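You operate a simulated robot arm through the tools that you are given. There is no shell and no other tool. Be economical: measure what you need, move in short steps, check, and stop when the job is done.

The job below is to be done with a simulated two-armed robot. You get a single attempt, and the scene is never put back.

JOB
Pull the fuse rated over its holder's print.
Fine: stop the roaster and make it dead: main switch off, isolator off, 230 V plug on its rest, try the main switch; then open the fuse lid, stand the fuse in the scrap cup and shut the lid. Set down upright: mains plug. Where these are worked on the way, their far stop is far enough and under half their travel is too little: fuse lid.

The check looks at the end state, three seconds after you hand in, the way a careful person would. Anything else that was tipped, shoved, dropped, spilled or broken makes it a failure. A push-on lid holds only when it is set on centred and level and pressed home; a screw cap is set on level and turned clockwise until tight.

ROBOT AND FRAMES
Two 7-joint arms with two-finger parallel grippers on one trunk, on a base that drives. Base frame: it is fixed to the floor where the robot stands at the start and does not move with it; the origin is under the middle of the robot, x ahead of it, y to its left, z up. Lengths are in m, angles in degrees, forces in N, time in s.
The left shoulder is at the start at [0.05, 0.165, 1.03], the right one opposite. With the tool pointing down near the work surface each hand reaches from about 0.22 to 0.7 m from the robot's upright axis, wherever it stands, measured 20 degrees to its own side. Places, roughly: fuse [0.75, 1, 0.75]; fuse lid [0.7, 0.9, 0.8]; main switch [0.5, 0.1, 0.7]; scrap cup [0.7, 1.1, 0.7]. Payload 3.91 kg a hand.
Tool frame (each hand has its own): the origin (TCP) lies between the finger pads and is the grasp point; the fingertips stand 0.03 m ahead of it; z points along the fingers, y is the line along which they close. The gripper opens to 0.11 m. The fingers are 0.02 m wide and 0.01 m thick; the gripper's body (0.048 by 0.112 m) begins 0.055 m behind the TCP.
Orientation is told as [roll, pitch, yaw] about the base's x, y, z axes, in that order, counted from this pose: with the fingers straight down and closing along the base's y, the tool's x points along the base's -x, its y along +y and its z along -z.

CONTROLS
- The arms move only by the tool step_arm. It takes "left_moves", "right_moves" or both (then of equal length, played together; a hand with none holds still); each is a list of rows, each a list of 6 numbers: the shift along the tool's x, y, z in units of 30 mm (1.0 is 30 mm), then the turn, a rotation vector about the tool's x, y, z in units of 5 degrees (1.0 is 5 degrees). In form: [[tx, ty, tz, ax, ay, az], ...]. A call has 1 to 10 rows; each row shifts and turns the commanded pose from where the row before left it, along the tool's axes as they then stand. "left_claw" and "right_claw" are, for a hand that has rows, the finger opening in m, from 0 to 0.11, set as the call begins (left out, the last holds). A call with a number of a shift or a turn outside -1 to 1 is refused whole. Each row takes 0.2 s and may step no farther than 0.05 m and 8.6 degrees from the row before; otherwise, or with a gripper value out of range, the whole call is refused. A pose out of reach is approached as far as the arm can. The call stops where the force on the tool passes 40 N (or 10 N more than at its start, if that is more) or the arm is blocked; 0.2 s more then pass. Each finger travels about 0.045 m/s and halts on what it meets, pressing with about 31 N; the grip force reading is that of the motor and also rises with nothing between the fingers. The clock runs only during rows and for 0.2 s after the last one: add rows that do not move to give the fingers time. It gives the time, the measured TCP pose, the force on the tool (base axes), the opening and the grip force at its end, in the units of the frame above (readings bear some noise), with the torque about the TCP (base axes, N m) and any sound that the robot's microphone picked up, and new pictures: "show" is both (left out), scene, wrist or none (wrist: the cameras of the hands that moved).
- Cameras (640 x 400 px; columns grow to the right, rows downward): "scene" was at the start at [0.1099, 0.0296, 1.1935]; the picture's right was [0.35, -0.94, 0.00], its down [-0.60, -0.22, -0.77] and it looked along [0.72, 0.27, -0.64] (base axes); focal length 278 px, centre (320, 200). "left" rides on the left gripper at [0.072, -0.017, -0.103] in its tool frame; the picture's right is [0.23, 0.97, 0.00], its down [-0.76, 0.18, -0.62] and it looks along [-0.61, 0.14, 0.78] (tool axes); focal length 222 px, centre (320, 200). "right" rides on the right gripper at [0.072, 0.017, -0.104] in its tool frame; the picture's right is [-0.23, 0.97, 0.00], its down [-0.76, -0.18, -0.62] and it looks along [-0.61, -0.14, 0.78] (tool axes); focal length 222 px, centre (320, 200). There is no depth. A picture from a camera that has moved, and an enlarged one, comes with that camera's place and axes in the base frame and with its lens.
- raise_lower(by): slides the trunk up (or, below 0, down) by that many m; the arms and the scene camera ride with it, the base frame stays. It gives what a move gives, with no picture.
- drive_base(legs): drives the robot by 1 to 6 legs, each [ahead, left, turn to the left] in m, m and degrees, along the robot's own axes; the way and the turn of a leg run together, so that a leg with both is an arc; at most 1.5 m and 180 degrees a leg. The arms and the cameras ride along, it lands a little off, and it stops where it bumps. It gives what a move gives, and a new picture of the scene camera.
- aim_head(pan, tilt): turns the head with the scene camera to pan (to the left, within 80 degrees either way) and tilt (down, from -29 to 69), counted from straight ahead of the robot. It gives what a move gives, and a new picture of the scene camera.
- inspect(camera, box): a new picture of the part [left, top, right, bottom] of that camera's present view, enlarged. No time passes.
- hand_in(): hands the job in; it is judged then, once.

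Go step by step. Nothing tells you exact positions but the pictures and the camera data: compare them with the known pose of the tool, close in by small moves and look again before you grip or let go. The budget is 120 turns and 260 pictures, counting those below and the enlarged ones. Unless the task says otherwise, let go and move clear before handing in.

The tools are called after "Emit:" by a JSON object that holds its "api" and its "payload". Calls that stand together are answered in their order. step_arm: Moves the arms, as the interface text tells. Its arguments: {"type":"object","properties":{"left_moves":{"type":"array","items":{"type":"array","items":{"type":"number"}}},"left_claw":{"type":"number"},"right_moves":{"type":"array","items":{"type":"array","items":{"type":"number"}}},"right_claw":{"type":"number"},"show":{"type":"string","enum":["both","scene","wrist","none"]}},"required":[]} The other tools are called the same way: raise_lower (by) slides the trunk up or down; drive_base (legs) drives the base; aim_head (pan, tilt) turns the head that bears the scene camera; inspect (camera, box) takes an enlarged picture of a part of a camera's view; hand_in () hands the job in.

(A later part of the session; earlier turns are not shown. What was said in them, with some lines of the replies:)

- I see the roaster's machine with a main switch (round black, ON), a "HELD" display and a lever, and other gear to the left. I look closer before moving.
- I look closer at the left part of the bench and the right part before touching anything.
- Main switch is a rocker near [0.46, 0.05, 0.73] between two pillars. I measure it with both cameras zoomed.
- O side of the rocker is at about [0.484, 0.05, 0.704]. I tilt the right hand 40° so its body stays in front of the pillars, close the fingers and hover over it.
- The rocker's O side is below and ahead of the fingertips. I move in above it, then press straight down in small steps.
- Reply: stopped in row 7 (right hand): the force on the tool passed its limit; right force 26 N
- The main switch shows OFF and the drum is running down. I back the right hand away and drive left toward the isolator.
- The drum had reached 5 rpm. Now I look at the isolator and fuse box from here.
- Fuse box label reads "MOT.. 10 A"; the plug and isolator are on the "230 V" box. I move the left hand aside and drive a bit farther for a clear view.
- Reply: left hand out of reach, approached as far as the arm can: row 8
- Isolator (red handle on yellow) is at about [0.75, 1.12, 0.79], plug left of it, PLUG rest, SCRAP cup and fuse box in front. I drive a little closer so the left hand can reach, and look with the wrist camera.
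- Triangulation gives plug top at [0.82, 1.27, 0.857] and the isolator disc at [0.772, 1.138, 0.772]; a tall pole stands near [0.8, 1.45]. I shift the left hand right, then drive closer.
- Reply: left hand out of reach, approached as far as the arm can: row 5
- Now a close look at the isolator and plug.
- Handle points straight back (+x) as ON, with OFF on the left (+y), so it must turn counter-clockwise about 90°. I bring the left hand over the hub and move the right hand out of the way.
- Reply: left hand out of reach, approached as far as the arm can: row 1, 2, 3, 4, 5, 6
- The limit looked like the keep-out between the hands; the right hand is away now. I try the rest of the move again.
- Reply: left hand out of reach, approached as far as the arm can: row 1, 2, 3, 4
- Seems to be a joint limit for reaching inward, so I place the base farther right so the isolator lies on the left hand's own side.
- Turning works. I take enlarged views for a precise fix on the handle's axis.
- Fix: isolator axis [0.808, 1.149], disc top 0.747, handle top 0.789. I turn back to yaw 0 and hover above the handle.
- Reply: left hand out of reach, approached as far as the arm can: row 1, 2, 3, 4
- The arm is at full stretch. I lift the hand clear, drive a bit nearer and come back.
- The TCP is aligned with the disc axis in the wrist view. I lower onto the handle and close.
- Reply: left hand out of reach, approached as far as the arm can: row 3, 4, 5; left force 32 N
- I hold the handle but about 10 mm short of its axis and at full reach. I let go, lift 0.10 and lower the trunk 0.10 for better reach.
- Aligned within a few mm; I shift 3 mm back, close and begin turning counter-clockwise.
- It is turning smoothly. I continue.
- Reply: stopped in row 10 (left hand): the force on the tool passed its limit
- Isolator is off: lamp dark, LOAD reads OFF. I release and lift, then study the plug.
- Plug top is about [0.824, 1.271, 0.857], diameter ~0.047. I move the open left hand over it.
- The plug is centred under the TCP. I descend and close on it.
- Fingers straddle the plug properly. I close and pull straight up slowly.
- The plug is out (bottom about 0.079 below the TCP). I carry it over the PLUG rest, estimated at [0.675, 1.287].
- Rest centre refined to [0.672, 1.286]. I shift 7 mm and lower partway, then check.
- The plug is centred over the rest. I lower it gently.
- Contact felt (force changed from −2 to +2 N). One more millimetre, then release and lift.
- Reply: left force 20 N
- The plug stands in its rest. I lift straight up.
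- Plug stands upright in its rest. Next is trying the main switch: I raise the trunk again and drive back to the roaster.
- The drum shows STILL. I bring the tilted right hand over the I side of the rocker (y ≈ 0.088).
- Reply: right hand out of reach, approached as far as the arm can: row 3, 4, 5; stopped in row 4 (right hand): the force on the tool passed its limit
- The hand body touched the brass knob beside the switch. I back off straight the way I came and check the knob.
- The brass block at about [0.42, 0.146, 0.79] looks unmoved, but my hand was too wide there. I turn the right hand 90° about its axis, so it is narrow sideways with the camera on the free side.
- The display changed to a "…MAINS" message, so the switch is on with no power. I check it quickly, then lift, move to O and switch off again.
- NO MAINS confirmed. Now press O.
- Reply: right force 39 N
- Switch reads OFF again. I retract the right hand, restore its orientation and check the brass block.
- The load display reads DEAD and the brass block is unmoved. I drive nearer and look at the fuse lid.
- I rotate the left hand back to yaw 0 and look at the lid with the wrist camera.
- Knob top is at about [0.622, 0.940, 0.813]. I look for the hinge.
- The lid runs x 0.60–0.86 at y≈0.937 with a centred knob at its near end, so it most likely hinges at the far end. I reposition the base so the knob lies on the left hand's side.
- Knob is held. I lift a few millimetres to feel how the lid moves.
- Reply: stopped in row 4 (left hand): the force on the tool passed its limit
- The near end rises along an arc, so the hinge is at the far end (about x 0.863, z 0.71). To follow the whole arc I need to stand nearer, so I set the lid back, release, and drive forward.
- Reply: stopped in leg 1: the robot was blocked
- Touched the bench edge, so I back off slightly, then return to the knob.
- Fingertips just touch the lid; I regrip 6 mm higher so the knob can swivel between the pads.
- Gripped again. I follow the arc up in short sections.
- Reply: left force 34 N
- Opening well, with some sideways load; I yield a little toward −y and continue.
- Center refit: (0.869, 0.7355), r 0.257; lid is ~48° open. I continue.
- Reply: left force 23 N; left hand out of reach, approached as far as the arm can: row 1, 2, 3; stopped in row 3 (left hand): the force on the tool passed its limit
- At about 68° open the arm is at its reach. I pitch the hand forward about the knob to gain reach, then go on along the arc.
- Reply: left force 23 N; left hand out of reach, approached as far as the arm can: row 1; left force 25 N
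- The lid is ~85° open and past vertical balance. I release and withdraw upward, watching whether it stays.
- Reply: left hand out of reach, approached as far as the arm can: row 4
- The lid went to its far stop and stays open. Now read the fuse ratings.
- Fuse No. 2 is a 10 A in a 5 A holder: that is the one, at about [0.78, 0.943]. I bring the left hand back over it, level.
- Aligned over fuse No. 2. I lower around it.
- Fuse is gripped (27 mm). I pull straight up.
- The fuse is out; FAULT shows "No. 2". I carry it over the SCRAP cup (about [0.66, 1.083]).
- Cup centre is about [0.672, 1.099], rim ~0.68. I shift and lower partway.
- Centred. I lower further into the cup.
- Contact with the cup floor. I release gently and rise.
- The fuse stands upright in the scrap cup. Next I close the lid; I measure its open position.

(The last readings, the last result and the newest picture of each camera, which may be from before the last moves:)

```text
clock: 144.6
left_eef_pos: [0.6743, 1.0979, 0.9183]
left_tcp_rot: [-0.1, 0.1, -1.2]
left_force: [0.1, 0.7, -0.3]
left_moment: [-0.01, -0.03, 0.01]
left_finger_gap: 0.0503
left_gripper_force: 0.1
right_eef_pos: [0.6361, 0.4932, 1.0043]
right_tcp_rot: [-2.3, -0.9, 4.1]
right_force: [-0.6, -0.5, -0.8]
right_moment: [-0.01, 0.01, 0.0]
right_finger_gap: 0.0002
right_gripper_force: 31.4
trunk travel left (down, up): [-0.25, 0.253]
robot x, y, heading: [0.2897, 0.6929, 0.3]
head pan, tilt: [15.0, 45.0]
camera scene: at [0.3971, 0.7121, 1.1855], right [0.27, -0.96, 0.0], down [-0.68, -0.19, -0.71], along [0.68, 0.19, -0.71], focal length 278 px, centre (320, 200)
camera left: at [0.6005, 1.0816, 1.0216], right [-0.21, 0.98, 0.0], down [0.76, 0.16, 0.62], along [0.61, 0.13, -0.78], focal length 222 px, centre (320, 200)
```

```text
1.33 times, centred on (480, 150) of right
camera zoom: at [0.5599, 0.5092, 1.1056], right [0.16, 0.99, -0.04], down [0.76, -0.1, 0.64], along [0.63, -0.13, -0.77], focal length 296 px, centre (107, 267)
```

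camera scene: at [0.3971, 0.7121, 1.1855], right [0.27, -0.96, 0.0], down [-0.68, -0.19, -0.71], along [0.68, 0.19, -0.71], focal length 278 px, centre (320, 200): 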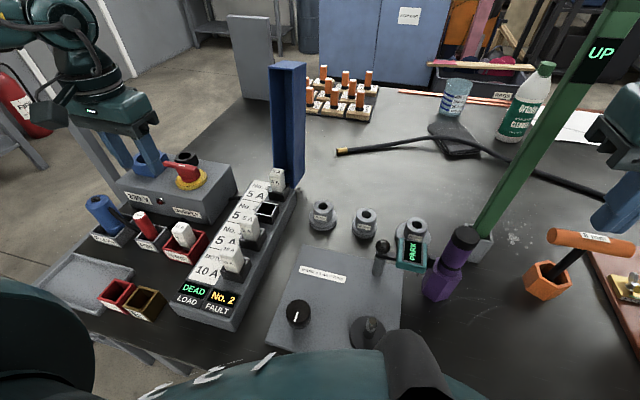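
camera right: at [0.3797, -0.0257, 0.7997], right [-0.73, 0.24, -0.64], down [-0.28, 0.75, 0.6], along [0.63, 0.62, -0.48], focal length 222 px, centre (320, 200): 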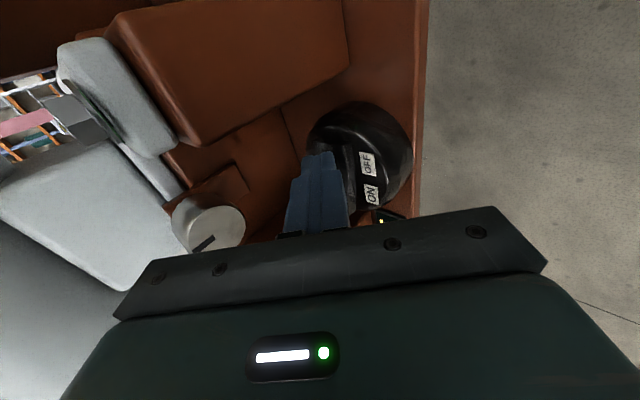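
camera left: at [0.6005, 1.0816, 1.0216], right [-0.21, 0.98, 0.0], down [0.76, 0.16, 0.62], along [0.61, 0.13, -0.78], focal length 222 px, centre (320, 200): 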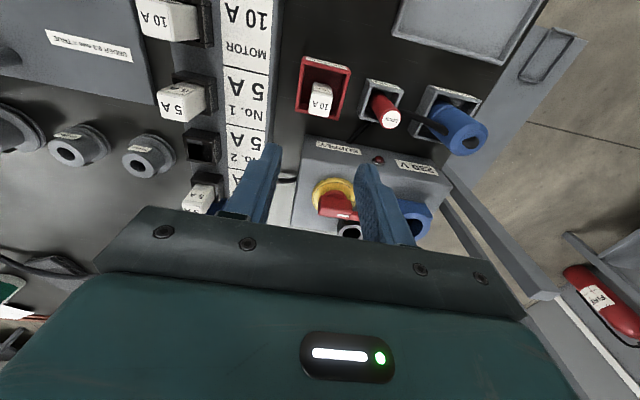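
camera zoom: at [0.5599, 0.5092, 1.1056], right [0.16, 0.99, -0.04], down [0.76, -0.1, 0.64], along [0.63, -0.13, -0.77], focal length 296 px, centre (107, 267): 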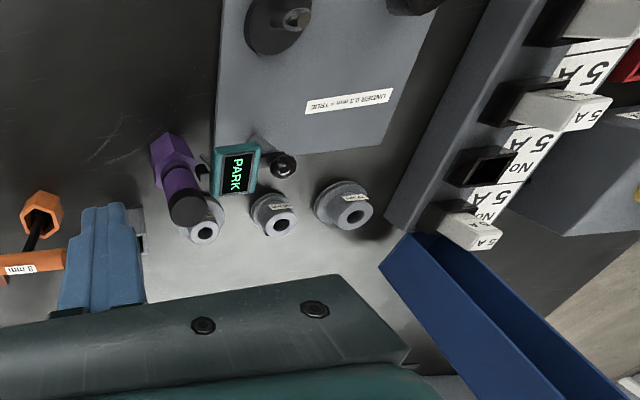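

The lid leans back about 103° (opening-side top corner at [0.925, 0.94, 0.98]). I will straddle its free end with the fingers from the front, hand pitched forward 60°, and swing it closed along the arc.

Emit:
{"api": "step_arm", "payload": {"left_moves": [[-0.59, -0.88, -0.34, 0, 0, 0], [-0.59, -0.88, -0.34, 0, 0, 0], [-0.59, -0.88, -0.34, 0, 0, 0], [-0.59, -0.88, -0.34, 0, 0, 0], [-0.59, -0.88, -0.34, 0, 0, 0], [-0.59, -0.88, -0.34, 0, 0, 0], [0, 0, 0, 0, -1, 0.2], [0, 0, 0, 0, -1, 0], [0, 0, 0, 0, -1, 0], [0, 0, 0, 0, -1, 0]], "left_claw": 0.085, "show": "none"}}

Emit:
{"api": "step_arm", "payload": {"left_moves": [[0, 0, 0, 0, -1, 0], [0, 0, 0, 0, -1, 0], [0, 0, 0, 0, -1, 0], [0, 0, 0, 0, -1, 0], [0, 0, 0, 0, -1, 0], [0, 0, 0, 0, -1, 0], [0, 0, 0, 0, -1, 0], [0, 0, 0, 0, -1, 0]]}}

```text
clock: 146.8
left_eef_pos: [0.7742, 0.9389, 0.9806]
left_tcp_rot: [0.1, -20.2, -2.1]
left_force: [-0.1, -0.2, 0.5]
left_moment: [0.02, -0.01, -0.02]
left_finger_gap: 0.0849
left_gripper_force: 0.0
right_eef_pos: [0.6371, 0.4929, 1.0033]
right_tcp_rot: [-2.4, -0.9, 4.3]
right_force: [-0.2, -0.5, 0.5]
right_moment: [0.0, -0.02, -0.01]
right_finger_gap: 0.0001
right_gripper_force: 31.3
trunk travel left (down, up): [-0.25, 0.253]
robot x, y, heading: [0.2892, 0.692, 0.3]
head pan, tilt: [15.0, 45.0]
```

```text
clock: 148.6
left_eef_pos: [0.7764, 0.9399, 0.9807]
left_tcp_rot: [0.1, -60.1, -2.0]
left_force: [0.3, 0.9, -0.7]
left_moment: [0.0, 0.02, 0.01]
left_finger_gap: 0.0851
left_gripper_force: 0.1
right_eef_pos: [0.6364, 0.4922, 1.0035]
right_tcp_rot: [-2.3, -0.9, 4.2]
right_force: [-0.2, 0.0, -0.1]
right_moment: [-0.02, 0.02, -0.05]
right_finger_gap: 0.0
right_gripper_force: 31.4
trunk travel left (down, up): [-0.25, 0.253]
robot x, y, heading: [0.2887, 0.6903, 0.5]
head pan, tilt: [15.0, 45.0]
camera scene: at [0.3972, 0.7123, 1.1856], right [0.27, -0.96, 0.0], down [-0.68, -0.19, -0.71], along [0.68, 0.19, -0.71], focal length 278 px, centre (320, 200)
camera left: at [0.6493, 0.9259, 0.9699], right [-0.08, 0.98, -0.2], down [-0.16, 0.18, 0.97], along [0.98, 0.11, 0.14], focal length 222 px, centre (320, 200)
```

scene: 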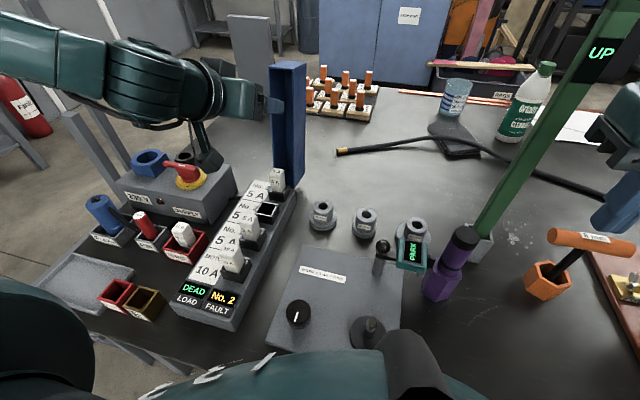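
left: 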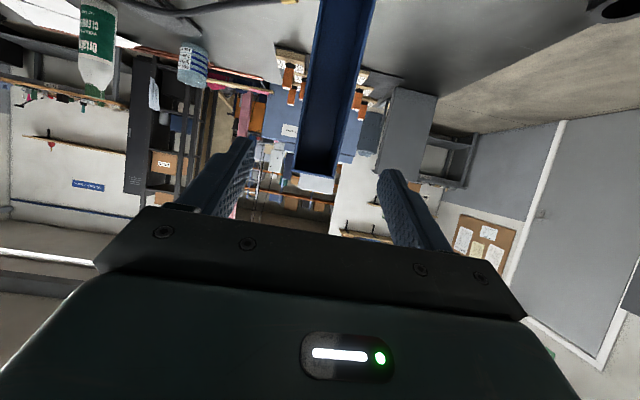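

Emit:
{"api": "step_arm", "payload": {"left_moves": [[-0.335, -0.015, 0.843, 0, 0, 0], [-0.335, -0.015, 0.843, 0, 0, 0], [-0.335, -0.015, 0.843, 0, 0, 0], [-0.335, -0.015, 0.843, 0, 0, 0]]}}

Emit:
{"api": "inspect", "payload": {"camera": "scene", "box": [220, 40, 340, 140]}}

```text
clock: 149.6
left_eef_pos: [0.8832, 0.9338, 0.9654]
left_tcp_rot: [0.1, -60.1, -2.2]
left_force: [1.3, -0.6, 0.3]
left_moment: [-0.02, 0.02, 0.0]
left_finger_gap: 0.085
left_gripper_force: 0.0
right_eef_pos: [0.6364, 0.4933, 1.0037]
right_tcp_rot: [-2.2, -0.9, 4.0]
right_force: [-0.5, 0.4, -0.4]
right_moment: [-0.02, -0.01, -0.01]
right_finger_gap: 0.0002
right_gripper_force: 30.8
trunk travel left (down, up): [-0.25, 0.253]
robot x, y, heading: [0.289, 0.6898, 0.2]
head pan, tilt: [15.0, 45.0]
camera scene: at [0.3974, 0.7121, 1.1855], right [0.27, -0.96, 0.0], down [-0.68, -0.19, -0.71], along [0.68, 0.19, -0.71], focal length 278 px, centre (320, 200)
camera left: at [0.7561, 0.9208, 0.9537], right [-0.08, 0.98, -0.2], down [-0.15, 0.18, 0.97], along [0.99, 0.11, 0.14], focal length 222 px, centre (320, 200)
```

scene: 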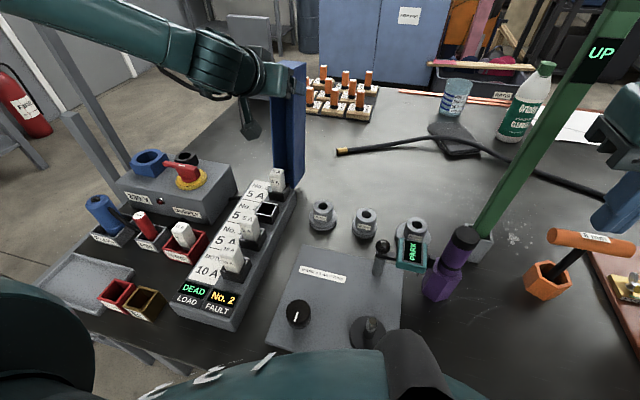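
left: 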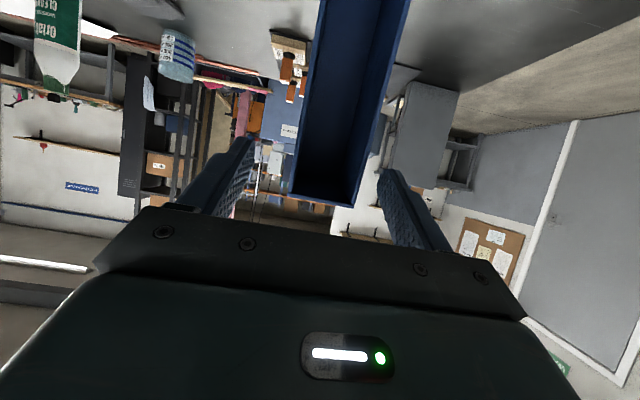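

```text
4.00 times, centred on (280, 90) of scene
camera zoom: at [0.3974, 0.7121, 1.1855], right [0.27, -0.96, 0.0], down [-0.68, -0.19, -0.71], along [0.68, 0.19, -0.71], focal length 1111 px, centre (480, 640)
```

zoom: 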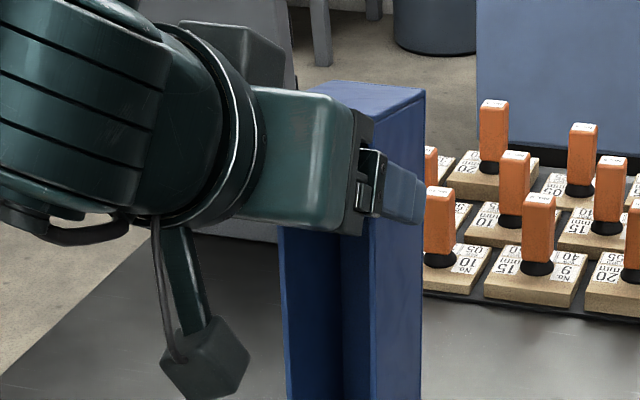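

Emit:
{"api": "step_arm", "payload": {"left_moves": [[-0.335, 0.06, 0.866, 0, 0, 0], [-0.335, 0.06, 0.866, 0, 0, 0]]}}

Emit:
{"api": "inspect", "payload": {"camera": "scene", "box": [220, 40, 340, 140]}}

```text
clock: 150.2
left_eef_pos: [0.9394, 0.9364, 0.9569]
left_tcp_rot: [-0.2, -60.0, -2.0]
left_force: [0.7, -0.8, -0.4]
left_moment: [0.0, -0.04, -0.02]
left_finger_gap: 0.0849
left_gripper_force: 0.0
right_eef_pos: [0.6378, 0.4936, 1.0037]
right_tcp_rot: [-2.3, -0.9, 4.1]
right_force: [-0.5, 0.2, -0.3]
right_moment: [0.0, -0.01, 0.01]
right_finger_gap: 0.0
right_gripper_force: 30.8
trunk travel left (down, up): [-0.25, 0.253]
robot x, y, heading: [0.2875, 0.6911, 0.5]
head pan, tilt: [15.0, 45.0]
camera scene: at [0.3975, 0.7124, 1.1855], right [0.27, -0.96, 0.0], down [-0.68, -0.19, -0.71], along [0.68, 0.19, -0.71], focal length 278 px, centre (320, 200)
camera left: at [0.8122, 0.9224, 0.9458], right [-0.08, 0.98, -0.2], down [-0.15, 0.18, 0.97], along [0.99, 0.11, 0.14], focal length 222 px, centre (320, 200)
```

scene: 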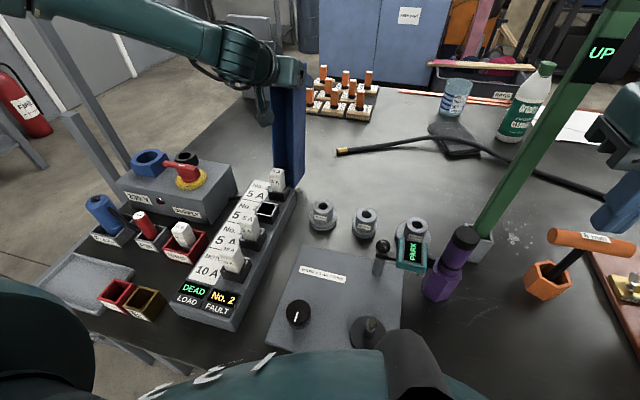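
left: 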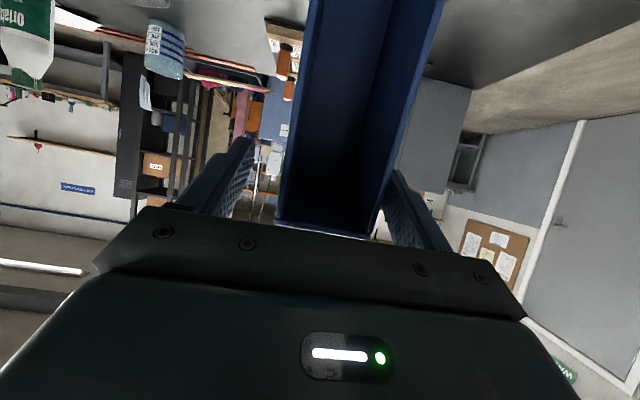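

```text
4.00 times, centred on (280, 90) of scene
camera zoom: at [0.3975, 0.7124, 1.1855], right [0.27, -0.96, 0.0], down [-0.68, -0.19, -0.71], along [0.68, 0.19, -0.71], focal length 1111 px, centre (480, 640)
```

zoom: 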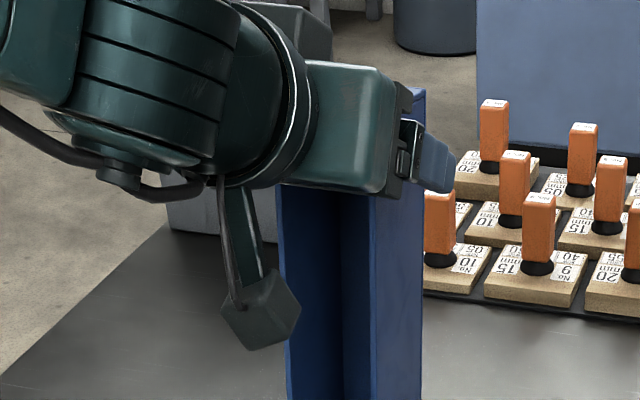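

The lid's end sits between the fingers. I close on its sides and begin swinging it forward.

Emit:
{"api": "step_arm", "payload": {"left_moves": [[0, 0.1, 0, 0, 0, 0], [0, 0, 0, 0, 0, 0], [0, 0, 0, 0, 0, 0], [0, 0, 0, 0, 0, 0]], "left_claw": 0.03, "show": "none"}}

Emit:
{"api": "step_arm", "payload": {"left_moves": [[0.252, 0, -0.836, 0, 0, 0], [0.34, 0, -0.808, 0, 0, 0]], "show": "scene"}}

```text
clock: 151.2
left_eef_pos: [0.9382, 0.9411, 0.9568]
left_tcp_rot: [0.0, -60.0, -1.7]
left_force: [1.0, 10.0, 0.9]
left_moment: [0.6, -0.36, 1.84]
left_finger_gap: 0.0565
left_gripper_force: 45.2
right_eef_pos: [0.6371, 0.4941, 1.0036]
right_tcp_rot: [-2.3, -0.9, 4.1]
right_force: [0.3, -0.6, 0.3]
right_moment: [-0.02, -0.02, -0.04]
right_finger_gap: 0.0003
right_gripper_force: 30.7
trunk travel left (down, up): [-0.25, 0.253]
robot x, y, heading: [0.2894, 0.6883, 0.3]
head pan, tilt: [15.0, 45.0]
```

```text
clock: 151.8
left_eef_pos: [0.8878, 0.9432, 0.9667]
left_tcp_rot: [0.2, -60.0, -2.3]
left_force: [3.3, 4.0, -6.0]
left_moment: [1.28, -0.96, 1.41]
left_finger_gap: 0.0569
left_gripper_force: 44.7
right_eef_pos: [0.6376, 0.4926, 1.0032]
right_tcp_rot: [-2.3, -0.9, 4.1]
right_force: [0.1, 0.2, -1.0]
right_moment: [-0.04, 0.02, 0.0]
right_finger_gap: 0.0001
right_gripper_force: 31.4
trunk travel left (down, up): [-0.25, 0.253]
robot x, y, heading: [0.2868, 0.6904, 0.5]
head pan, tilt: [15.0, 45.0]
camera scene: at [0.3979, 0.7125, 1.1853], right [0.27, -0.96, 0.0], down [-0.68, -0.19, -0.71], along [0.68, 0.19, -0.71], focal length 278 px, centre (320, 200)
```

scene: 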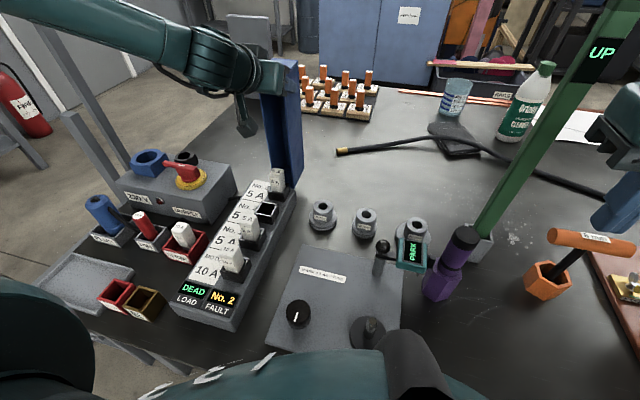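

The lid follows smoothly. I continue.

Emit:
{"api": "step_arm", "payload": {"left_moves": [[0.423, 0, -0.772, 0, 0, 0], [0.5, 0, -0.72, 0, 0, 0], [0.573, 0, -0.667, 0, 0, 0], [0.637, 0, -0.602, 0, 0, 0]], "show": "scene"}}

```text
clock: 152.8
left_eef_pos: [0.7851, 0.9424, 0.9513]
left_tcp_rot: [0.0, -60.2, -2.5]
left_force: [5.1, -14.8, -1.8]
left_moment: [0.94, -1.25, 1.03]
left_finger_gap: 0.0572
left_gripper_force: 45.0
right_eef_pos: [0.637, 0.4906, 1.0033]
right_tcp_rot: [-2.2, -0.9, 4.1]
right_force: [-1.1, 1.5, -0.1]
right_moment: [0.01, 0.01, 0.0]
right_finger_gap: 0.0
right_gripper_force: 30.9
trunk travel left (down, up): [-0.25, 0.253]
robot x, y, heading: [0.2872, 0.6909, 0.4]
head pan, tilt: [15.0, 45.0]
camera scene: at [0.3977, 0.7104, 1.1856], right [0.27, -0.96, 0.0], down [-0.68, -0.19, -0.71], along [0.68, 0.19, -0.71], focal length 278 px, centre (320, 200)
```

scene: 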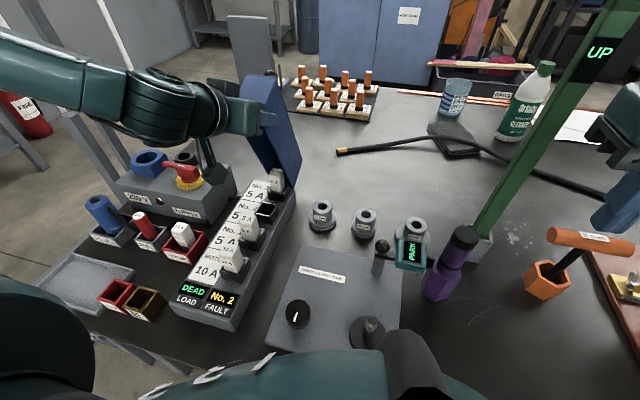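

Emit:
{"api": "step_arm", "payload": {"left_moves": [[0.686, -0.06, -0.574, 0, 1, 0], [0.786, 0, -0.39, 0, 1, 0], [0.846, 0, -0.23, 0, 1, 0], [0.877, 0, -0.066, 0, 1, 0]], "show": "scene"}}

```text
clock: 153.8
left_eef_pos: [0.693, 0.9438, 0.8974]
left_tcp_rot: [0.0, -40.3, -2.5]
left_force: [7.1, -33.8, 0.4]
left_moment: [1.04, -1.65, 1.2]
left_finger_gap: 0.0569
left_gripper_force: 45.5
right_eef_pos: [0.6363, 0.4896, 1.0022]
right_tcp_rot: [-2.1, -0.9, 4.1]
right_force: [0.9, 0.3, 0.2]
right_moment: [-0.01, -0.01, -0.03]
right_finger_gap: 0.0
right_gripper_force: 31.3
trunk travel left (down, up): [-0.25, 0.253]
robot x, y, heading: [0.291, 0.6924, 0.5]
head pan, tilt: [15.0, 45.0]
camera scene: at [0.3975, 0.7087, 1.1856], right [0.27, -0.96, 0.0], down [-0.68, -0.18, -0.71], along [0.68, 0.19, -0.71], focal length 278 px, centre (320, 200)
```

scene: 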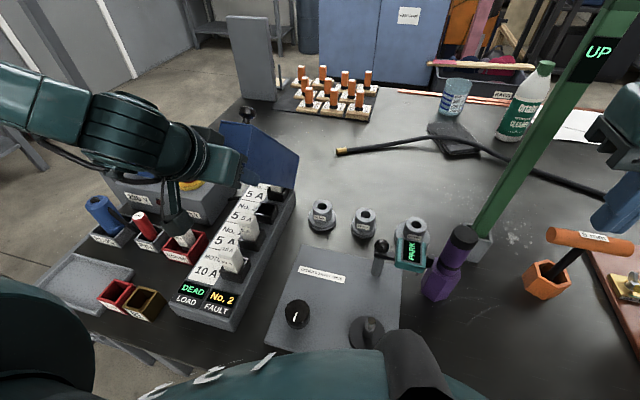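

Sideways load again; I yield to −y and continue down.

Emit:
{"api": "step_arm", "payload": {"left_moves": [[0, -0.15, 0, 0, 0, 0], [0.869, -0.02, 0.102, 0, 0, 0], [0.859, -0.02, 0.193, 0, 0, 0], [0.83, -0.02, 0.283, 0, 0, 0]], "show": "scene"}}

Emit:
{"api": "inspect", "payload": {"camera": "scene", "box": [140, 120, 320, 320]}}

```text
clock: 154.7
left_eef_pos: [0.6764, 0.9422, 0.8561]
left_tcp_rot: [-0.2, -39.9, -2.1]
left_force: [-22.0, -3.5, 19.9]
left_moment: [1.21, -0.83, 1.41]
left_finger_gap: 0.0574
left_gripper_force: 44.8
left hand out of reach, approached as far as the arm can: row 2, 3, 4
right_eef_pos: [0.6341, 0.4937, 1.0045]
right_tcp_rot: [-2.2, -1.2, 4.2]
right_force: [0.1, -0.4, -0.3]
right_moment: [-0.03, 0.0, 0.01]
right_finger_gap: 0.0
right_gripper_force: 31.0
trunk travel left (down, up): [-0.25, 0.253]
robot x, y, heading: [0.2896, 0.6916, 0.3]
head pan, tilt: [15.0, 45.0]
stopped in row 4 (left hand): the force on the tool passed its limit (the readings are from after the stop); the commanded pose is now the measured one
camera scene: at [0.3929, 0.7114, 1.186], right [0.27, -0.96, 0.0], down [-0.68, -0.19, -0.71], along [0.68, 0.19, -0.7], focal length 278 px, centre (320, 200)
```

scene: 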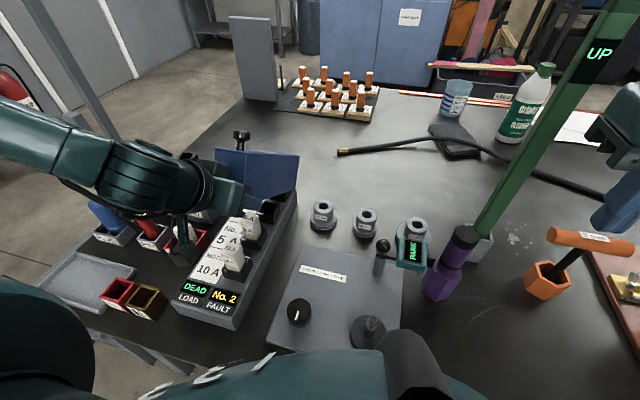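

```text
2.00 times, centred on (230, 220) of scene
camera zoom: at [0.3929, 0.7114, 1.186], right [0.27, -0.96, 0.0], down [-0.68, -0.19, -0.71], along [0.68, 0.19, -0.7], focal length 556 px, centre (500, 160)
```

zoom: 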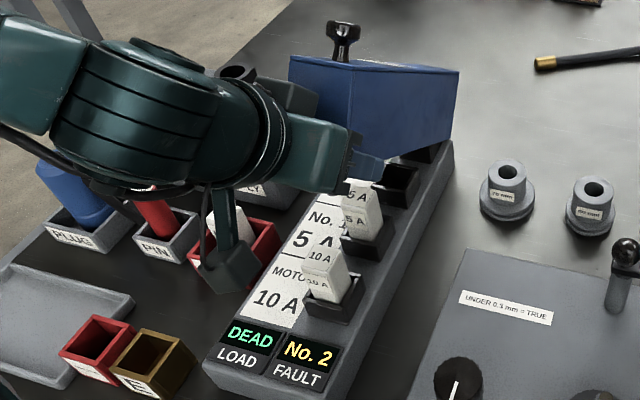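

The wrist is too near the body at this pitch, so I turn the hand more upright (pitch about −15°) while holding the lid.

Emit:
{"api": "step_arm", "payload": {"left_moves": [[0, 0, 0, 0, 1, 0], [0, 0, 0, 0, 1, 0], [0, 0, 0, 0, 1, 0], [0, 0, 0, 0, 1, 0], [0, 0, 0, 0, 1, 0]], "show": "both"}}

Emit:
{"api": "inspect", "payload": {"camera": "scene", "box": [140, 120, 320, 320]}}

```text
clock: 155.8
left_eef_pos: [0.6817, 0.9418, 0.8629]
left_tcp_rot: [0.1, -19.6, -2.2]
left_force: [-20.2, -4.7, 24.2]
left_moment: [1.95, -1.81, 1.92]
left_finger_gap: 0.0566
left_gripper_force: 45.4
right_eef_pos: [0.6335, 0.4934, 1.0027]
right_tcp_rot: [-2.2, -1.2, 4.3]
right_force: [-0.6, -0.5, -1.3]
right_moment: [0.01, -0.01, 0.06]
right_finger_gap: 0.0001
right_gripper_force: 31.0
trunk travel left (down, up): [-0.25, 0.253]
robot x, y, heading: [0.2878, 0.6899, 0.5]
head pan, tilt: [15.0, 45.0]
stopped in row 5 (left hand): the force on the tool passed its limit (the readings are from after the stop); the commanded pose is now the measured one
camera scene: at [0.3926, 0.7108, 1.1861], right [0.27, -0.96, 0.0], down [-0.68, -0.19, -0.71], along [0.68, 0.19, -0.7], focal length 278 px, centre (320, 200)
camera left: at [0.578, 0.9273, 0.935], right [-0.18, 0.98, -0.08], down [0.51, 0.16, 0.84], along [0.84, 0.11, -0.53], focal length 222 px, centre (320, 200)
```

scene: 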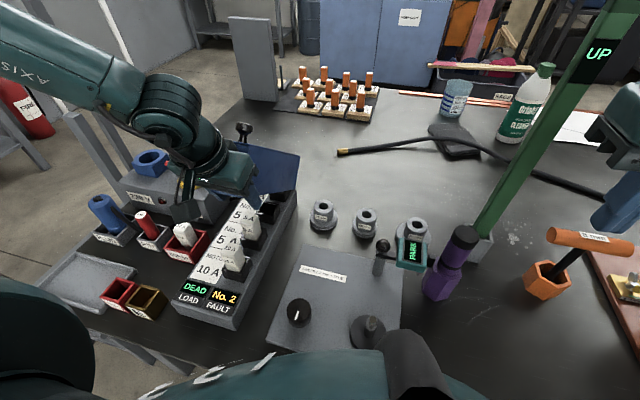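
left: 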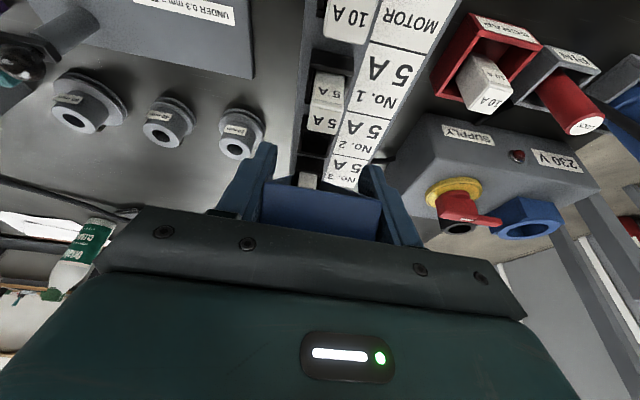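

```text
2.00 times, centred on (230, 220) of scene
camera zoom: at [0.3926, 0.7108, 1.1861], right [0.27, -0.96, 0.0], down [-0.68, -0.19, -0.71], along [0.68, 0.19, -0.7], focal length 556 px, centre (500, 160)
```

zoom: 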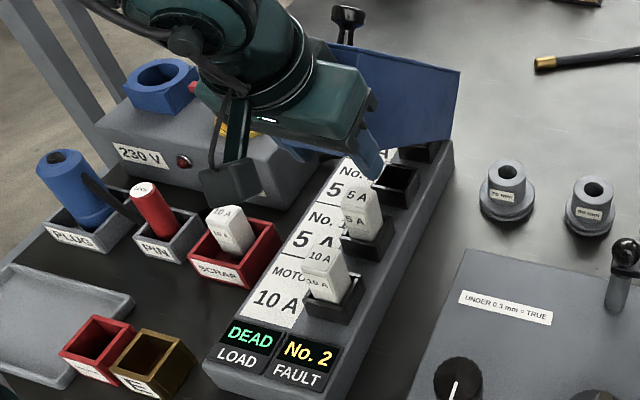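

The palm is pressing on the lid's end; I ease outward 1 cm along the lid, then continue down.

Emit:
{"api": "step_arm", "payload": {"left_moves": [[0.18, 0, -0.28, 0, 0, 0], [0.71, -0.02, 0.497, 0, 0, 0], [0.653, -0.02, 0.567, 0, 0, 0]], "show": "both"}}

Emit:
{"api": "inspect", "payload": {"camera": "scene", "box": [140, 120, 320, 320]}}

```text
clock: 156.7
left_eef_pos: [0.6425, 0.9419, 0.8265]
left_tcp_rot: [0.1, -19.6, -2.5]
left_force: [-24.8, 1.6, 26.5]
left_moment: [1.44, -3.28, 1.14]
left_finger_gap: 0.0564
left_gripper_force: 44.9
right_eef_pos: [0.6324, 0.4942, 1.0038]
right_tcp_rot: [-2.2, -1.2, 4.4]
right_force: [-0.3, -0.9, 0.5]
right_moment: [-0.01, 0.01, 0.03]
right_finger_gap: 0.0
right_gripper_force: 30.7
trunk travel left (down, up): [-0.25, 0.253]
robot x, y, heading: [0.2874, 0.6925, 0.7]
head pan, tilt: [15.0, 45.0]
stopped in row 3 (left hand): the force on the tool passed its limit (the readings are from after the stop); the commanded pose is now the measured one
camera scene: at [0.3915, 0.7116, 1.1863], right [0.27, -0.96, 0.0], down [-0.68, -0.19, -0.71], along [0.68, 0.19, -0.7], focal length 278 px, centre (320, 200)
camera left: at [0.539, 0.9283, 0.8985], right [-0.17, 0.98, -0.07], down [0.52, 0.15, 0.84], along [0.84, 0.11, -0.53], focal length 222 px, centre (320, 200)
```

scene: 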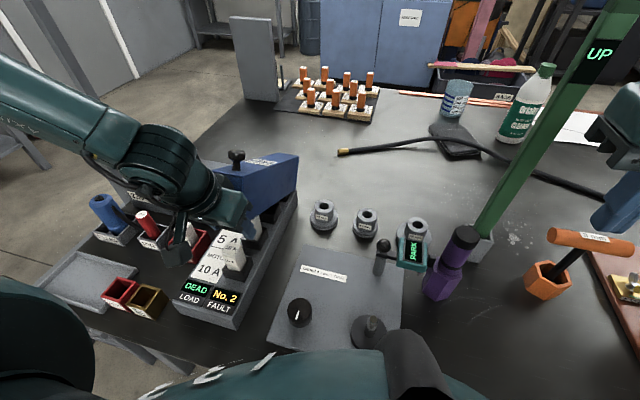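
left: 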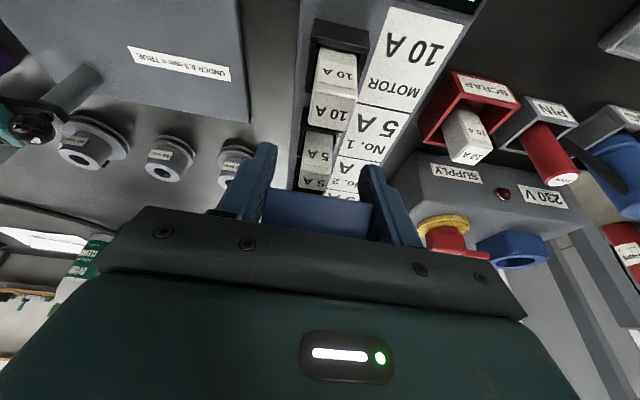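

```text
2.00 times, centred on (230, 220) of scene
camera zoom: at [0.3915, 0.7116, 1.1863], right [0.27, -0.96, 0.0], down [-0.68, -0.19, -0.71], along [0.68, 0.19, -0.7], focal length 556 px, centre (500, 160)
```

zoom: 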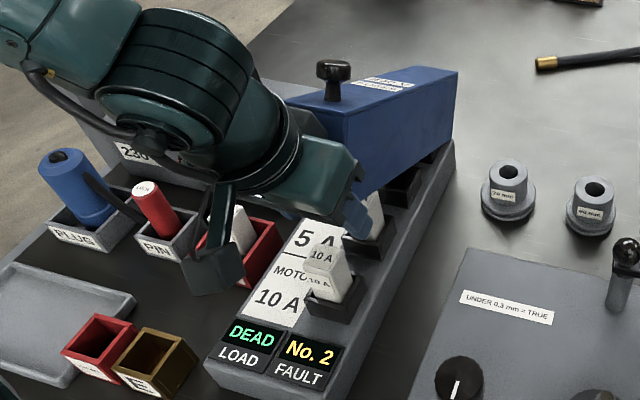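

Emit:
{"api": "step_arm", "payload": {"left_moves": [[0.2, 0, -0.25, 0, 0, 0], [0.15, 0, -0.12, 0, 0, 0]], "show": "wrist"}}

```text
clock: 157.3
left_eef_pos: [0.6452, 0.9422, 0.8281]
left_tcp_rot: [-0.5, -19.9, -2.3]
left_force: [16.8, -8.6, -13.9]
left_moment: [-0.05, 0.73, 1.03]
left_finger_gap: 0.0561
left_gripper_force: 44.8
right_eef_pos: [0.6379, 0.4921, 1.003]
right_tcp_rot: [-2.2, -0.8, 4.1]
right_force: [-1.4, -0.4, 0.2]
right_moment: [-0.02, 0.01, 0.03]
right_finger_gap: 0.0003
right_gripper_force: 30.8
trunk travel left (down, up): [-0.25, 0.253]
robot x, y, heading: [0.2859, 0.6896, 0.4]
head pan, tilt: [15.0, 45.0]
stopped in row 2 (left hand): the force on the tool passed its limit (the readings are from after the stop); the commanded pose is now the measured one
camera left: at [0.5398, 0.9288, 0.9012], right [-0.17, 0.98, -0.09], down [0.51, 0.16, 0.84], along [0.84, 0.1, -0.53], focal length 222 px, centre (320, 200)
```

left: 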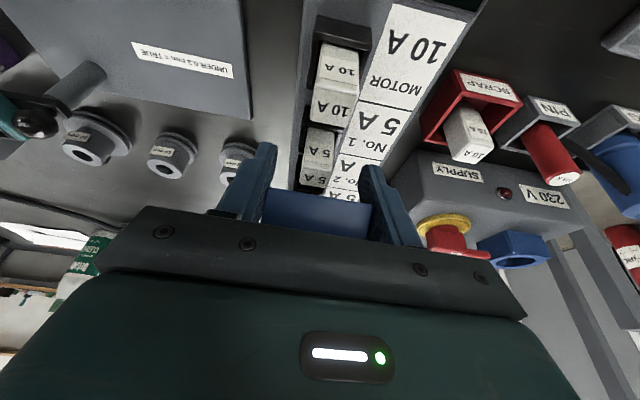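

Emit:
{"api": "step_arm", "payload": {"left_moves": [[0.253, 0, 0.263, 0, 0, 0], [0.253, 0, 0.263, 0, 0, 0]], "show": "none"}}

Emit:
{"api": "inspect", "payload": {"camera": "scene", "box": [140, 120, 320, 320]}}

```text
clock: 157.9
left_eef_pos: [0.6319, 0.9426, 0.8117]
left_tcp_rot: [-0.2, -20.1, -2.5]
left_force: [-0.7, -3.1, 13.8]
left_moment: [1.19, -3.69, 1.1]
left_finger_gap: 0.0564
left_gripper_force: 44.9
right_eef_pos: [0.6353, 0.4926, 1.0037]
right_tcp_rot: [-2.2, -1.0, 4.2]
right_force: [0.0, -0.2, 0.3]
right_moment: [0.0, 0.0, -0.01]
right_finger_gap: 0.0001
right_gripper_force: 30.5
trunk travel left (down, up): [-0.25, 0.253]
robot x, y, heading: [0.2891, 0.6903, 0.6]
head pan, tilt: [15.0, 45.0]
```

```text
2.00 times, centred on (230, 220) of scene
camera zoom: at [0.3953, 0.7114, 1.1861], right [0.27, -0.96, 0.0], down [-0.68, -0.19, -0.71], along [0.68, 0.19, -0.71], focal length 556 px, centre (500, 160)
```

zoom: 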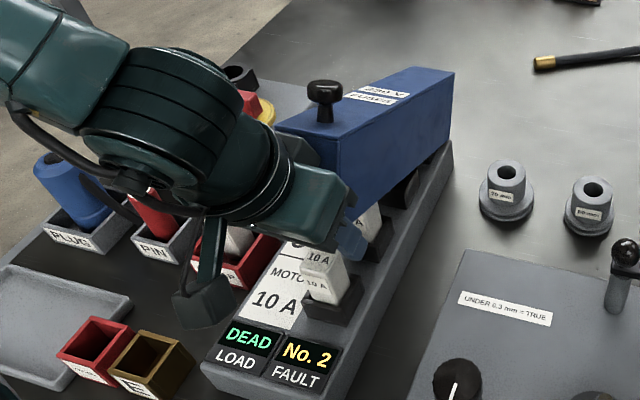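

Emit:
{"api": "step_arm", "payload": {"left_moves": [[0.223, 0, 0.306, 0, 0, 0], [0.223, 0, 0.306, 0, 0, 0], [0.17, 0, 0.243, 0, 0, 0]], "show": "wrist"}}

Emit:
{"api": "inspect", "payload": {"camera": "scene", "box": [140, 120, 320, 320]}}

```text
clock: 158.4
left_eef_pos: [0.6214, 0.9416, 0.7976]
left_tcp_rot: [-0.1, -20.2, -2.5]
left_force: [-24.8, 0.7, 23.5]
left_moment: [0.97, -4.05, 1.2]
left_finger_gap: 0.0559
left_gripper_force: 45.0
right_eef_pos: [0.633, 0.4929, 1.0053]
right_tcp_rot: [-2.2, -1.3, 4.3]
right_force: [-0.1, 0.4, 0.2]
right_moment: [0.01, -0.05, -0.01]
right_finger_gap: 0.0001
right_gripper_force: 31.0
trunk travel left (down, up): [-0.25, 0.253]
robot x, y, heading: [0.2891, 0.6915, 0.5]
head pan, tilt: [15.0, 45.0]
stopped in row 2 (left hand): the force on the tool passed its limit (the readings are from after the stop); the commanded pose is now the measured one
camera left: at [0.5174, 0.9287, 0.8701], right [-0.17, 0.98, -0.08], down [0.51, 0.16, 0.85], along [0.84, 0.1, -0.53], focal length 222 px, centre (320, 200)
```

left: 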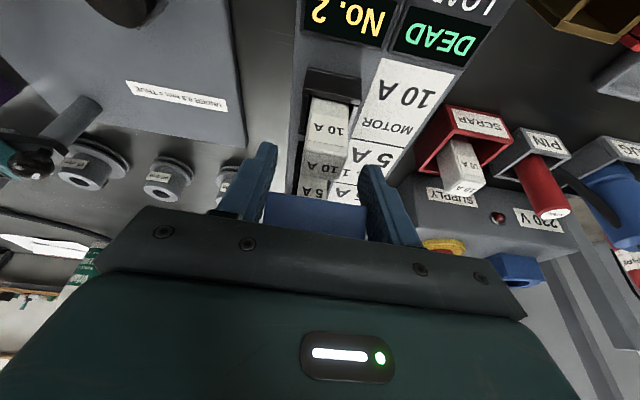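

```text
2.00 times, centred on (230, 220) of scene
camera zoom: at [0.3921, 0.7117, 1.1861], right [0.27, -0.96, 0.0], down [-0.68, -0.19, -0.71], along [0.68, 0.19, -0.7], focal length 556 px, centre (500, 160)
```

zoom: 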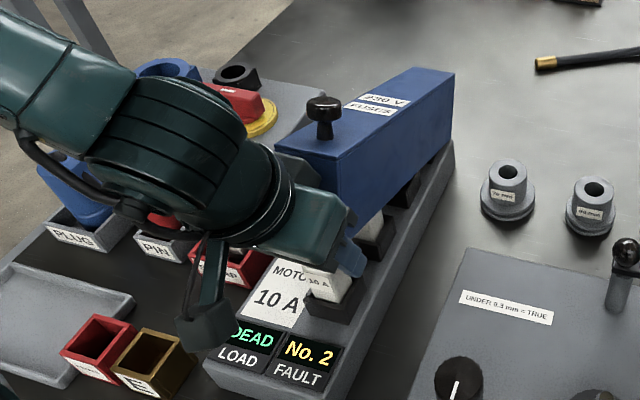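

The hand resists the swivel, so I let it turn with the lid (more pitch) and go on.

Emit:
{"api": "step_arm", "payload": {"left_moves": [[0.05, 0, -0.08, 0, -1, 0], [0.05, 0, -0.05, 0, -1, 0]], "show": "none"}}

Emit:
{"api": "step_arm", "payload": {"left_moves": [[0.25, 0, 0.25, 0, -0.5, 0], [0.25, 0, 0.25, 0, -0.5, 0]], "show": "wrist"}}

Emit:
{"api": "inspect", "payload": {"camera": "scene", "box": [140, 120, 320, 320]}}

```text
clock: 158.9
left_eef_pos: [0.6215, 0.942, 0.7904]
left_tcp_rot: [-0.9, -24.4, -2.4]
left_force: [-14.7, -0.5, 7.3]
left_moment: [0.98, -0.68, 0.36]
left_finger_gap: 0.0563
left_gripper_force: 44.8
left hand out of reach, approached as far as the arm can: row 1, 2
right_eef_pos: [0.6354, 0.4931, 1.0033]
right_tcp_rot: [-2.2, -1.0, 4.3]
right_force: [-0.3, -0.9, 0.4]
right_moment: [-0.03, -0.01, 0.0]
right_finger_gap: 0.0
right_gripper_force: 31.1
trunk travel left (down, up): [-0.25, 0.253]
robot x, y, heading: [0.2888, 0.6954, 0.8]
head pan, tilt: [15.0, 45.0]
stopped in row 2 (left hand): the force on the tool passed its limit (the readings are from after the stop); the commanded pose is now the measured one
```

```text
clock: 159.2
left_eef_pos: [0.6203, 0.9433, 0.7849]
left_tcp_rot: [-0.8, -25.4, -2.4]
left_force: [-19.4, 2.5, 17.2]
left_moment: [0.88, -2.94, 0.75]
left_finger_gap: 0.0562
left_gripper_force: 44.8
left hand out of reach, approached as far as the arm can: row 1
right_eef_pos: [0.633, 0.4947, 1.0044]
right_tcp_rot: [-2.2, -1.2, 4.4]
right_force: [0.6, -0.3, -0.9]
right_moment: [0.01, 0.0, 0.01]
right_finger_gap: 0.0001
right_gripper_force: 30.7
trunk travel left (down, up): [-0.25, 0.253]
robot x, y, heading: [0.2828, 0.6931, 0.6]
head pan, tilt: [15.0, 45.0]
stopped in row 1 (left hand): the force on the tool passed its limit (the readings are from after the stop); the commanded pose is now the measured one
camera left: at [0.5094, 0.9299, 0.8462], right [-0.16, 0.98, -0.11], down [0.43, 0.17, 0.89], along [0.89, 0.09, -0.45], focal length 222 px, centre (320, 200)
```

left: 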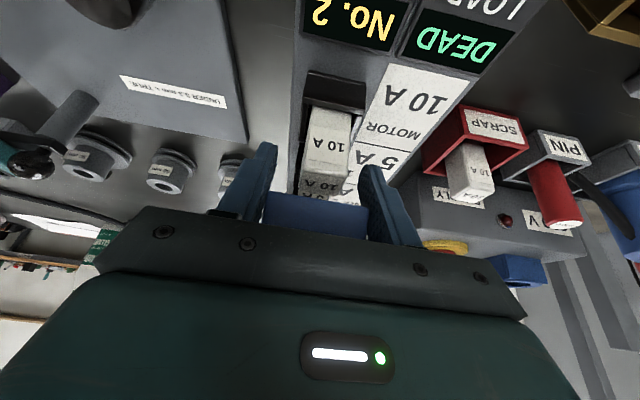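

```text
2.00 times, centred on (230, 220) of scene
camera zoom: at [0.3922, 0.7122, 1.186], right [0.27, -0.96, 0.0], down [-0.68, -0.19, -0.71], along [0.68, 0.19, -0.7], focal length 556 px, centre (500, 160)
```

zoom: 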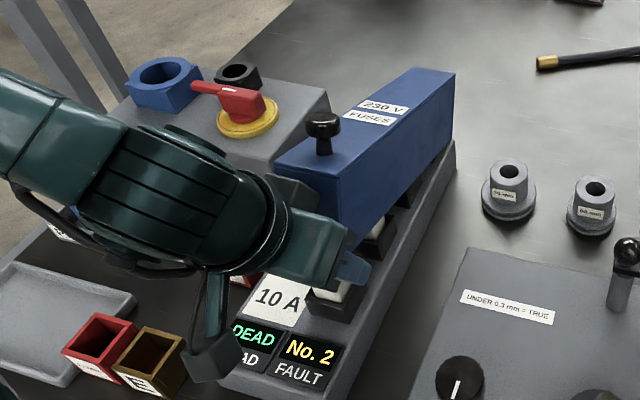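

The lid is nearly down (about 14° left). I release it to close the last bit and withdraw.

Emit:
{"api": "step_arm", "payload": {"left_moves": [[0, 0, 0, 0, 0, 0], [0, 0, 0, 0, 0, 0], [0, 0, 0, 0, 0, 0], [0, 0, -0.8, 0, 0, 0], [0, 0, -1, 0, 1, 0], [0, 0, -1, 0, 1, 0], [0, 0, -1, 0, 1, 0], [0, 0, -1, 0, 1, 0], [0, 0, -0.5, 0, 1, 0]], "left_claw": 0.085}}

Emit:
{"api": "inspect", "payload": {"camera": "scene", "box": [80, 120, 320, 320]}}

```text
clock: 161.2
left_eef_pos: [0.5973, 0.9502, 0.9275]
left_tcp_rot: [-0.7, -0.1, -2.8]
left_force: [-0.4, -0.6, 0.0]
left_moment: [0.0, -0.01, 0.0]
left_finger_gap: 0.0847
left_gripper_force: 0.0
left hand out of reach, approached as far as the arm can: row 4, 5
right_eef_pos: [0.6347, 0.4944, 1.0027]
right_tcp_rot: [-2.3, -0.9, 4.3]
right_force: [0.7, 0.4, 0.1]
right_moment: [0.02, 0.0, 0.01]
right_finger_gap: 0.0
right_gripper_force: 30.9
trunk travel left (down, up): [-0.25, 0.253]
robot x, y, heading: [0.2856, 0.6896, 0.7]
head pan, tilt: [15.0, 45.0]
camera scene: at [0.3953, 0.7127, 1.1855], right [0.27, -0.96, 0.0], down [-0.68, -0.19, -0.71], along [0.68, 0.19, -0.71], focal length 278 px, centre (320, 200)
camera left: at [0.5244, 0.9369, 1.031], right [-0.18, 0.98, -0.01], down [0.77, 0.15, 0.62], along [0.61, 0.1, -0.78], focal length 222 px, centre (320, 200)
```

scene: 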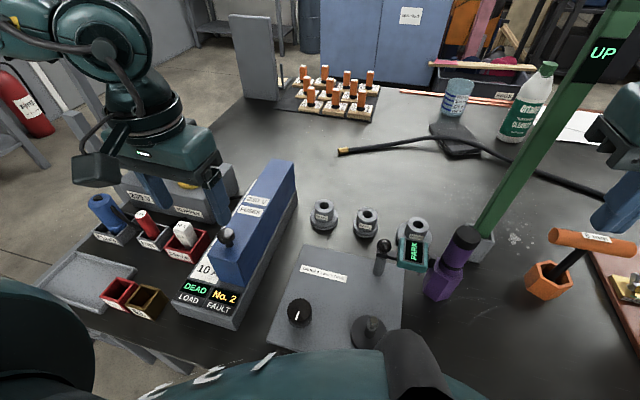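
left: 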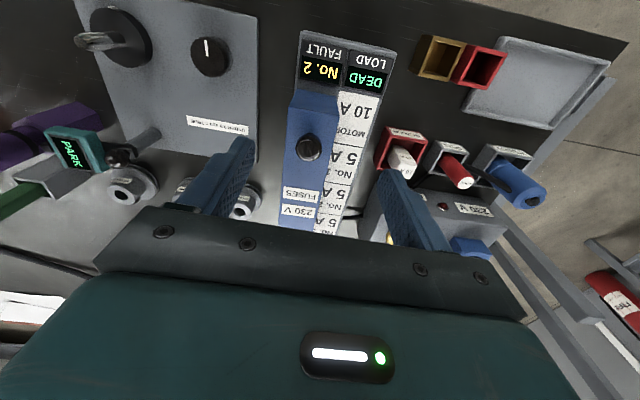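

```text
2.00 times, centred on (200, 220) of scene
camera zoom: at [0.3953, 0.7127, 1.1855], right [0.27, -0.96, 0.0], down [-0.68, -0.19, -0.71], along [0.68, 0.19, -0.71], focal length 556 px, centre (560, 160)
```

zoom: 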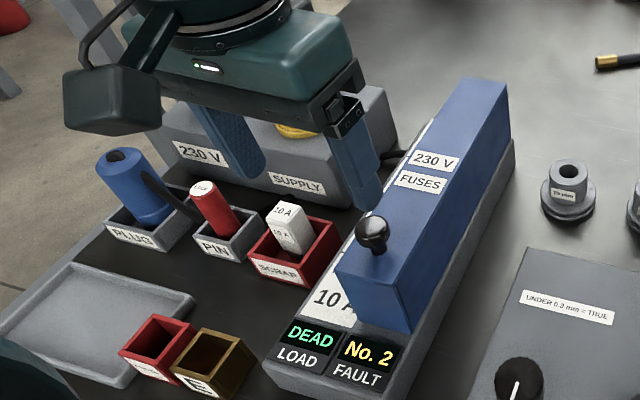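

The lid is shut, the fuse stands in the scrap cup and the plug is upright. I lift the hand clear and back off a little for a last look.

Emit:
{"api": "step_arm", "payload": {"left_moves": [[0, 0, -1, 0, 0, 0], [0, 0, -1, 0, 0, 0], [0, 0, -1, 0, 0, 0]], "show": "none"}}

Emit:
{"api": "drive_base", "payload": {"legs": [[-0.2, 0, 0]]}}

Emit:
{"api": "inspect", "payload": {"camera": "scene", "box": [80, 80, 400, 280]}}

```text
clock: 162.1
left_eef_pos: [0.596, 0.9515, 1.015]
left_tcp_rot: [-0.9, -0.2, -2.8]
left_force: [0.4, 0.0, 0.2]
left_moment: [0.02, 0.01, 0.0]
left_finger_gap: 0.0851
left_gripper_force: 0.0
right_eef_pos: [0.6355, 0.4938, 1.003]
right_tcp_rot: [-2.3, -1.0, 4.4]
right_force: [0.0, -0.2, 0.0]
right_moment: [0.0, 0.01, -0.01]
right_finger_gap: 0.0
right_gripper_force: 30.9
trunk travel left (down, up): [-0.25, 0.253]
robot x, y, heading: [0.2859, 0.6925, 0.7]
head pan, tilt: [15.0, 45.0]
```

```text
clock: 163.7
left_eef_pos: [0.3952, 0.9504, 1.0154]
left_tcp_rot: [-0.8, -0.2, -2.5]
left_force: [0.0, 0.3, 0.1]
left_moment: [-0.01, -0.04, -0.03]
left_finger_gap: 0.085
left_gripper_force: 0.0
right_eef_pos: [0.4363, 0.4929, 1.0022]
right_tcp_rot: [-2.3, -1.0, 4.5]
right_force: [0.0, 0.8, 0.2]
right_moment: [0.0, -0.01, 0.02]
right_finger_gap: 0.0
right_gripper_force: 30.5
trunk travel left (down, up): [-0.25, 0.253]
robot x, y, heading: [0.0881, 0.6909, 1.0]
head pan, tilt: [15.0, 45.0]
camera scene: at [0.1956, 0.7106, 1.1856], right [0.27, -0.96, 0.0], down [-0.68, -0.19, -0.71], along [0.68, 0.19, -0.71], focal length 278 px, centre (320, 200)
```

scene: 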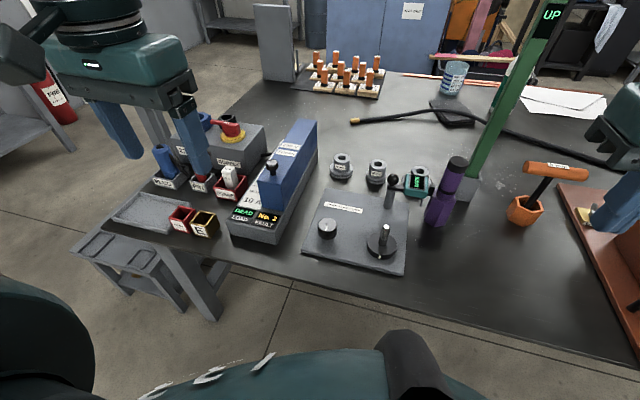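

```text
2.00 times, centred on (240, 180) of scene
camera zoom: at [0.1956, 0.7106, 1.1856], right [0.27, -0.96, 0.0], down [-0.68, -0.19, -0.71], along [0.68, 0.19, -0.71], focal length 556 px, centre (480, 240)
```

zoom: 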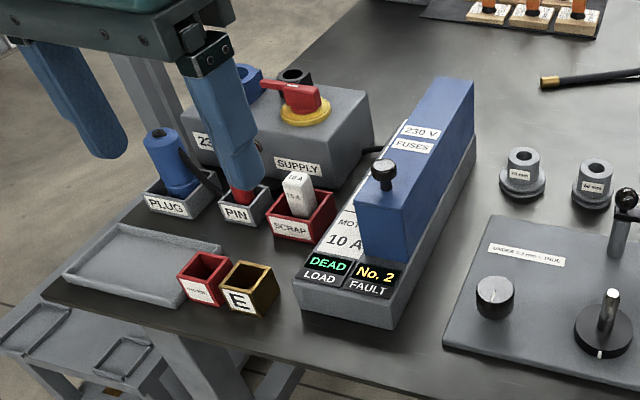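

Everything is as asked: load DEAD, isolator off, plug on its rest, lid shut, fuse standing in the scrap cup, hands clear. I hand in.

Emit:
{"api": "hand_in", "payload": {}}

```text
The job is handed in.
```

The job is handed in: the 10 A fuse from the 5 A No. 2 holder stands upright in the scrap cup, and the fuse lid is shut.

- **Made dead:** the main switch is off, the isolator is off and the plug stands upright on its rest. Trying the main switch gave "NO MAINS", and I switched it off again. The load display reads DEAD.
- **Contact on the way:** while I was trying the main switch, the right hand touched the brass block beside it. The block looked unmoved in the picture afterwards.
- **Bench edge:** the base bumped the bench edge once and I backed it off.
- **Lid:** I let it go about 14° short of shut, so it dropped the last bit. It looks fully closed in the final picture.
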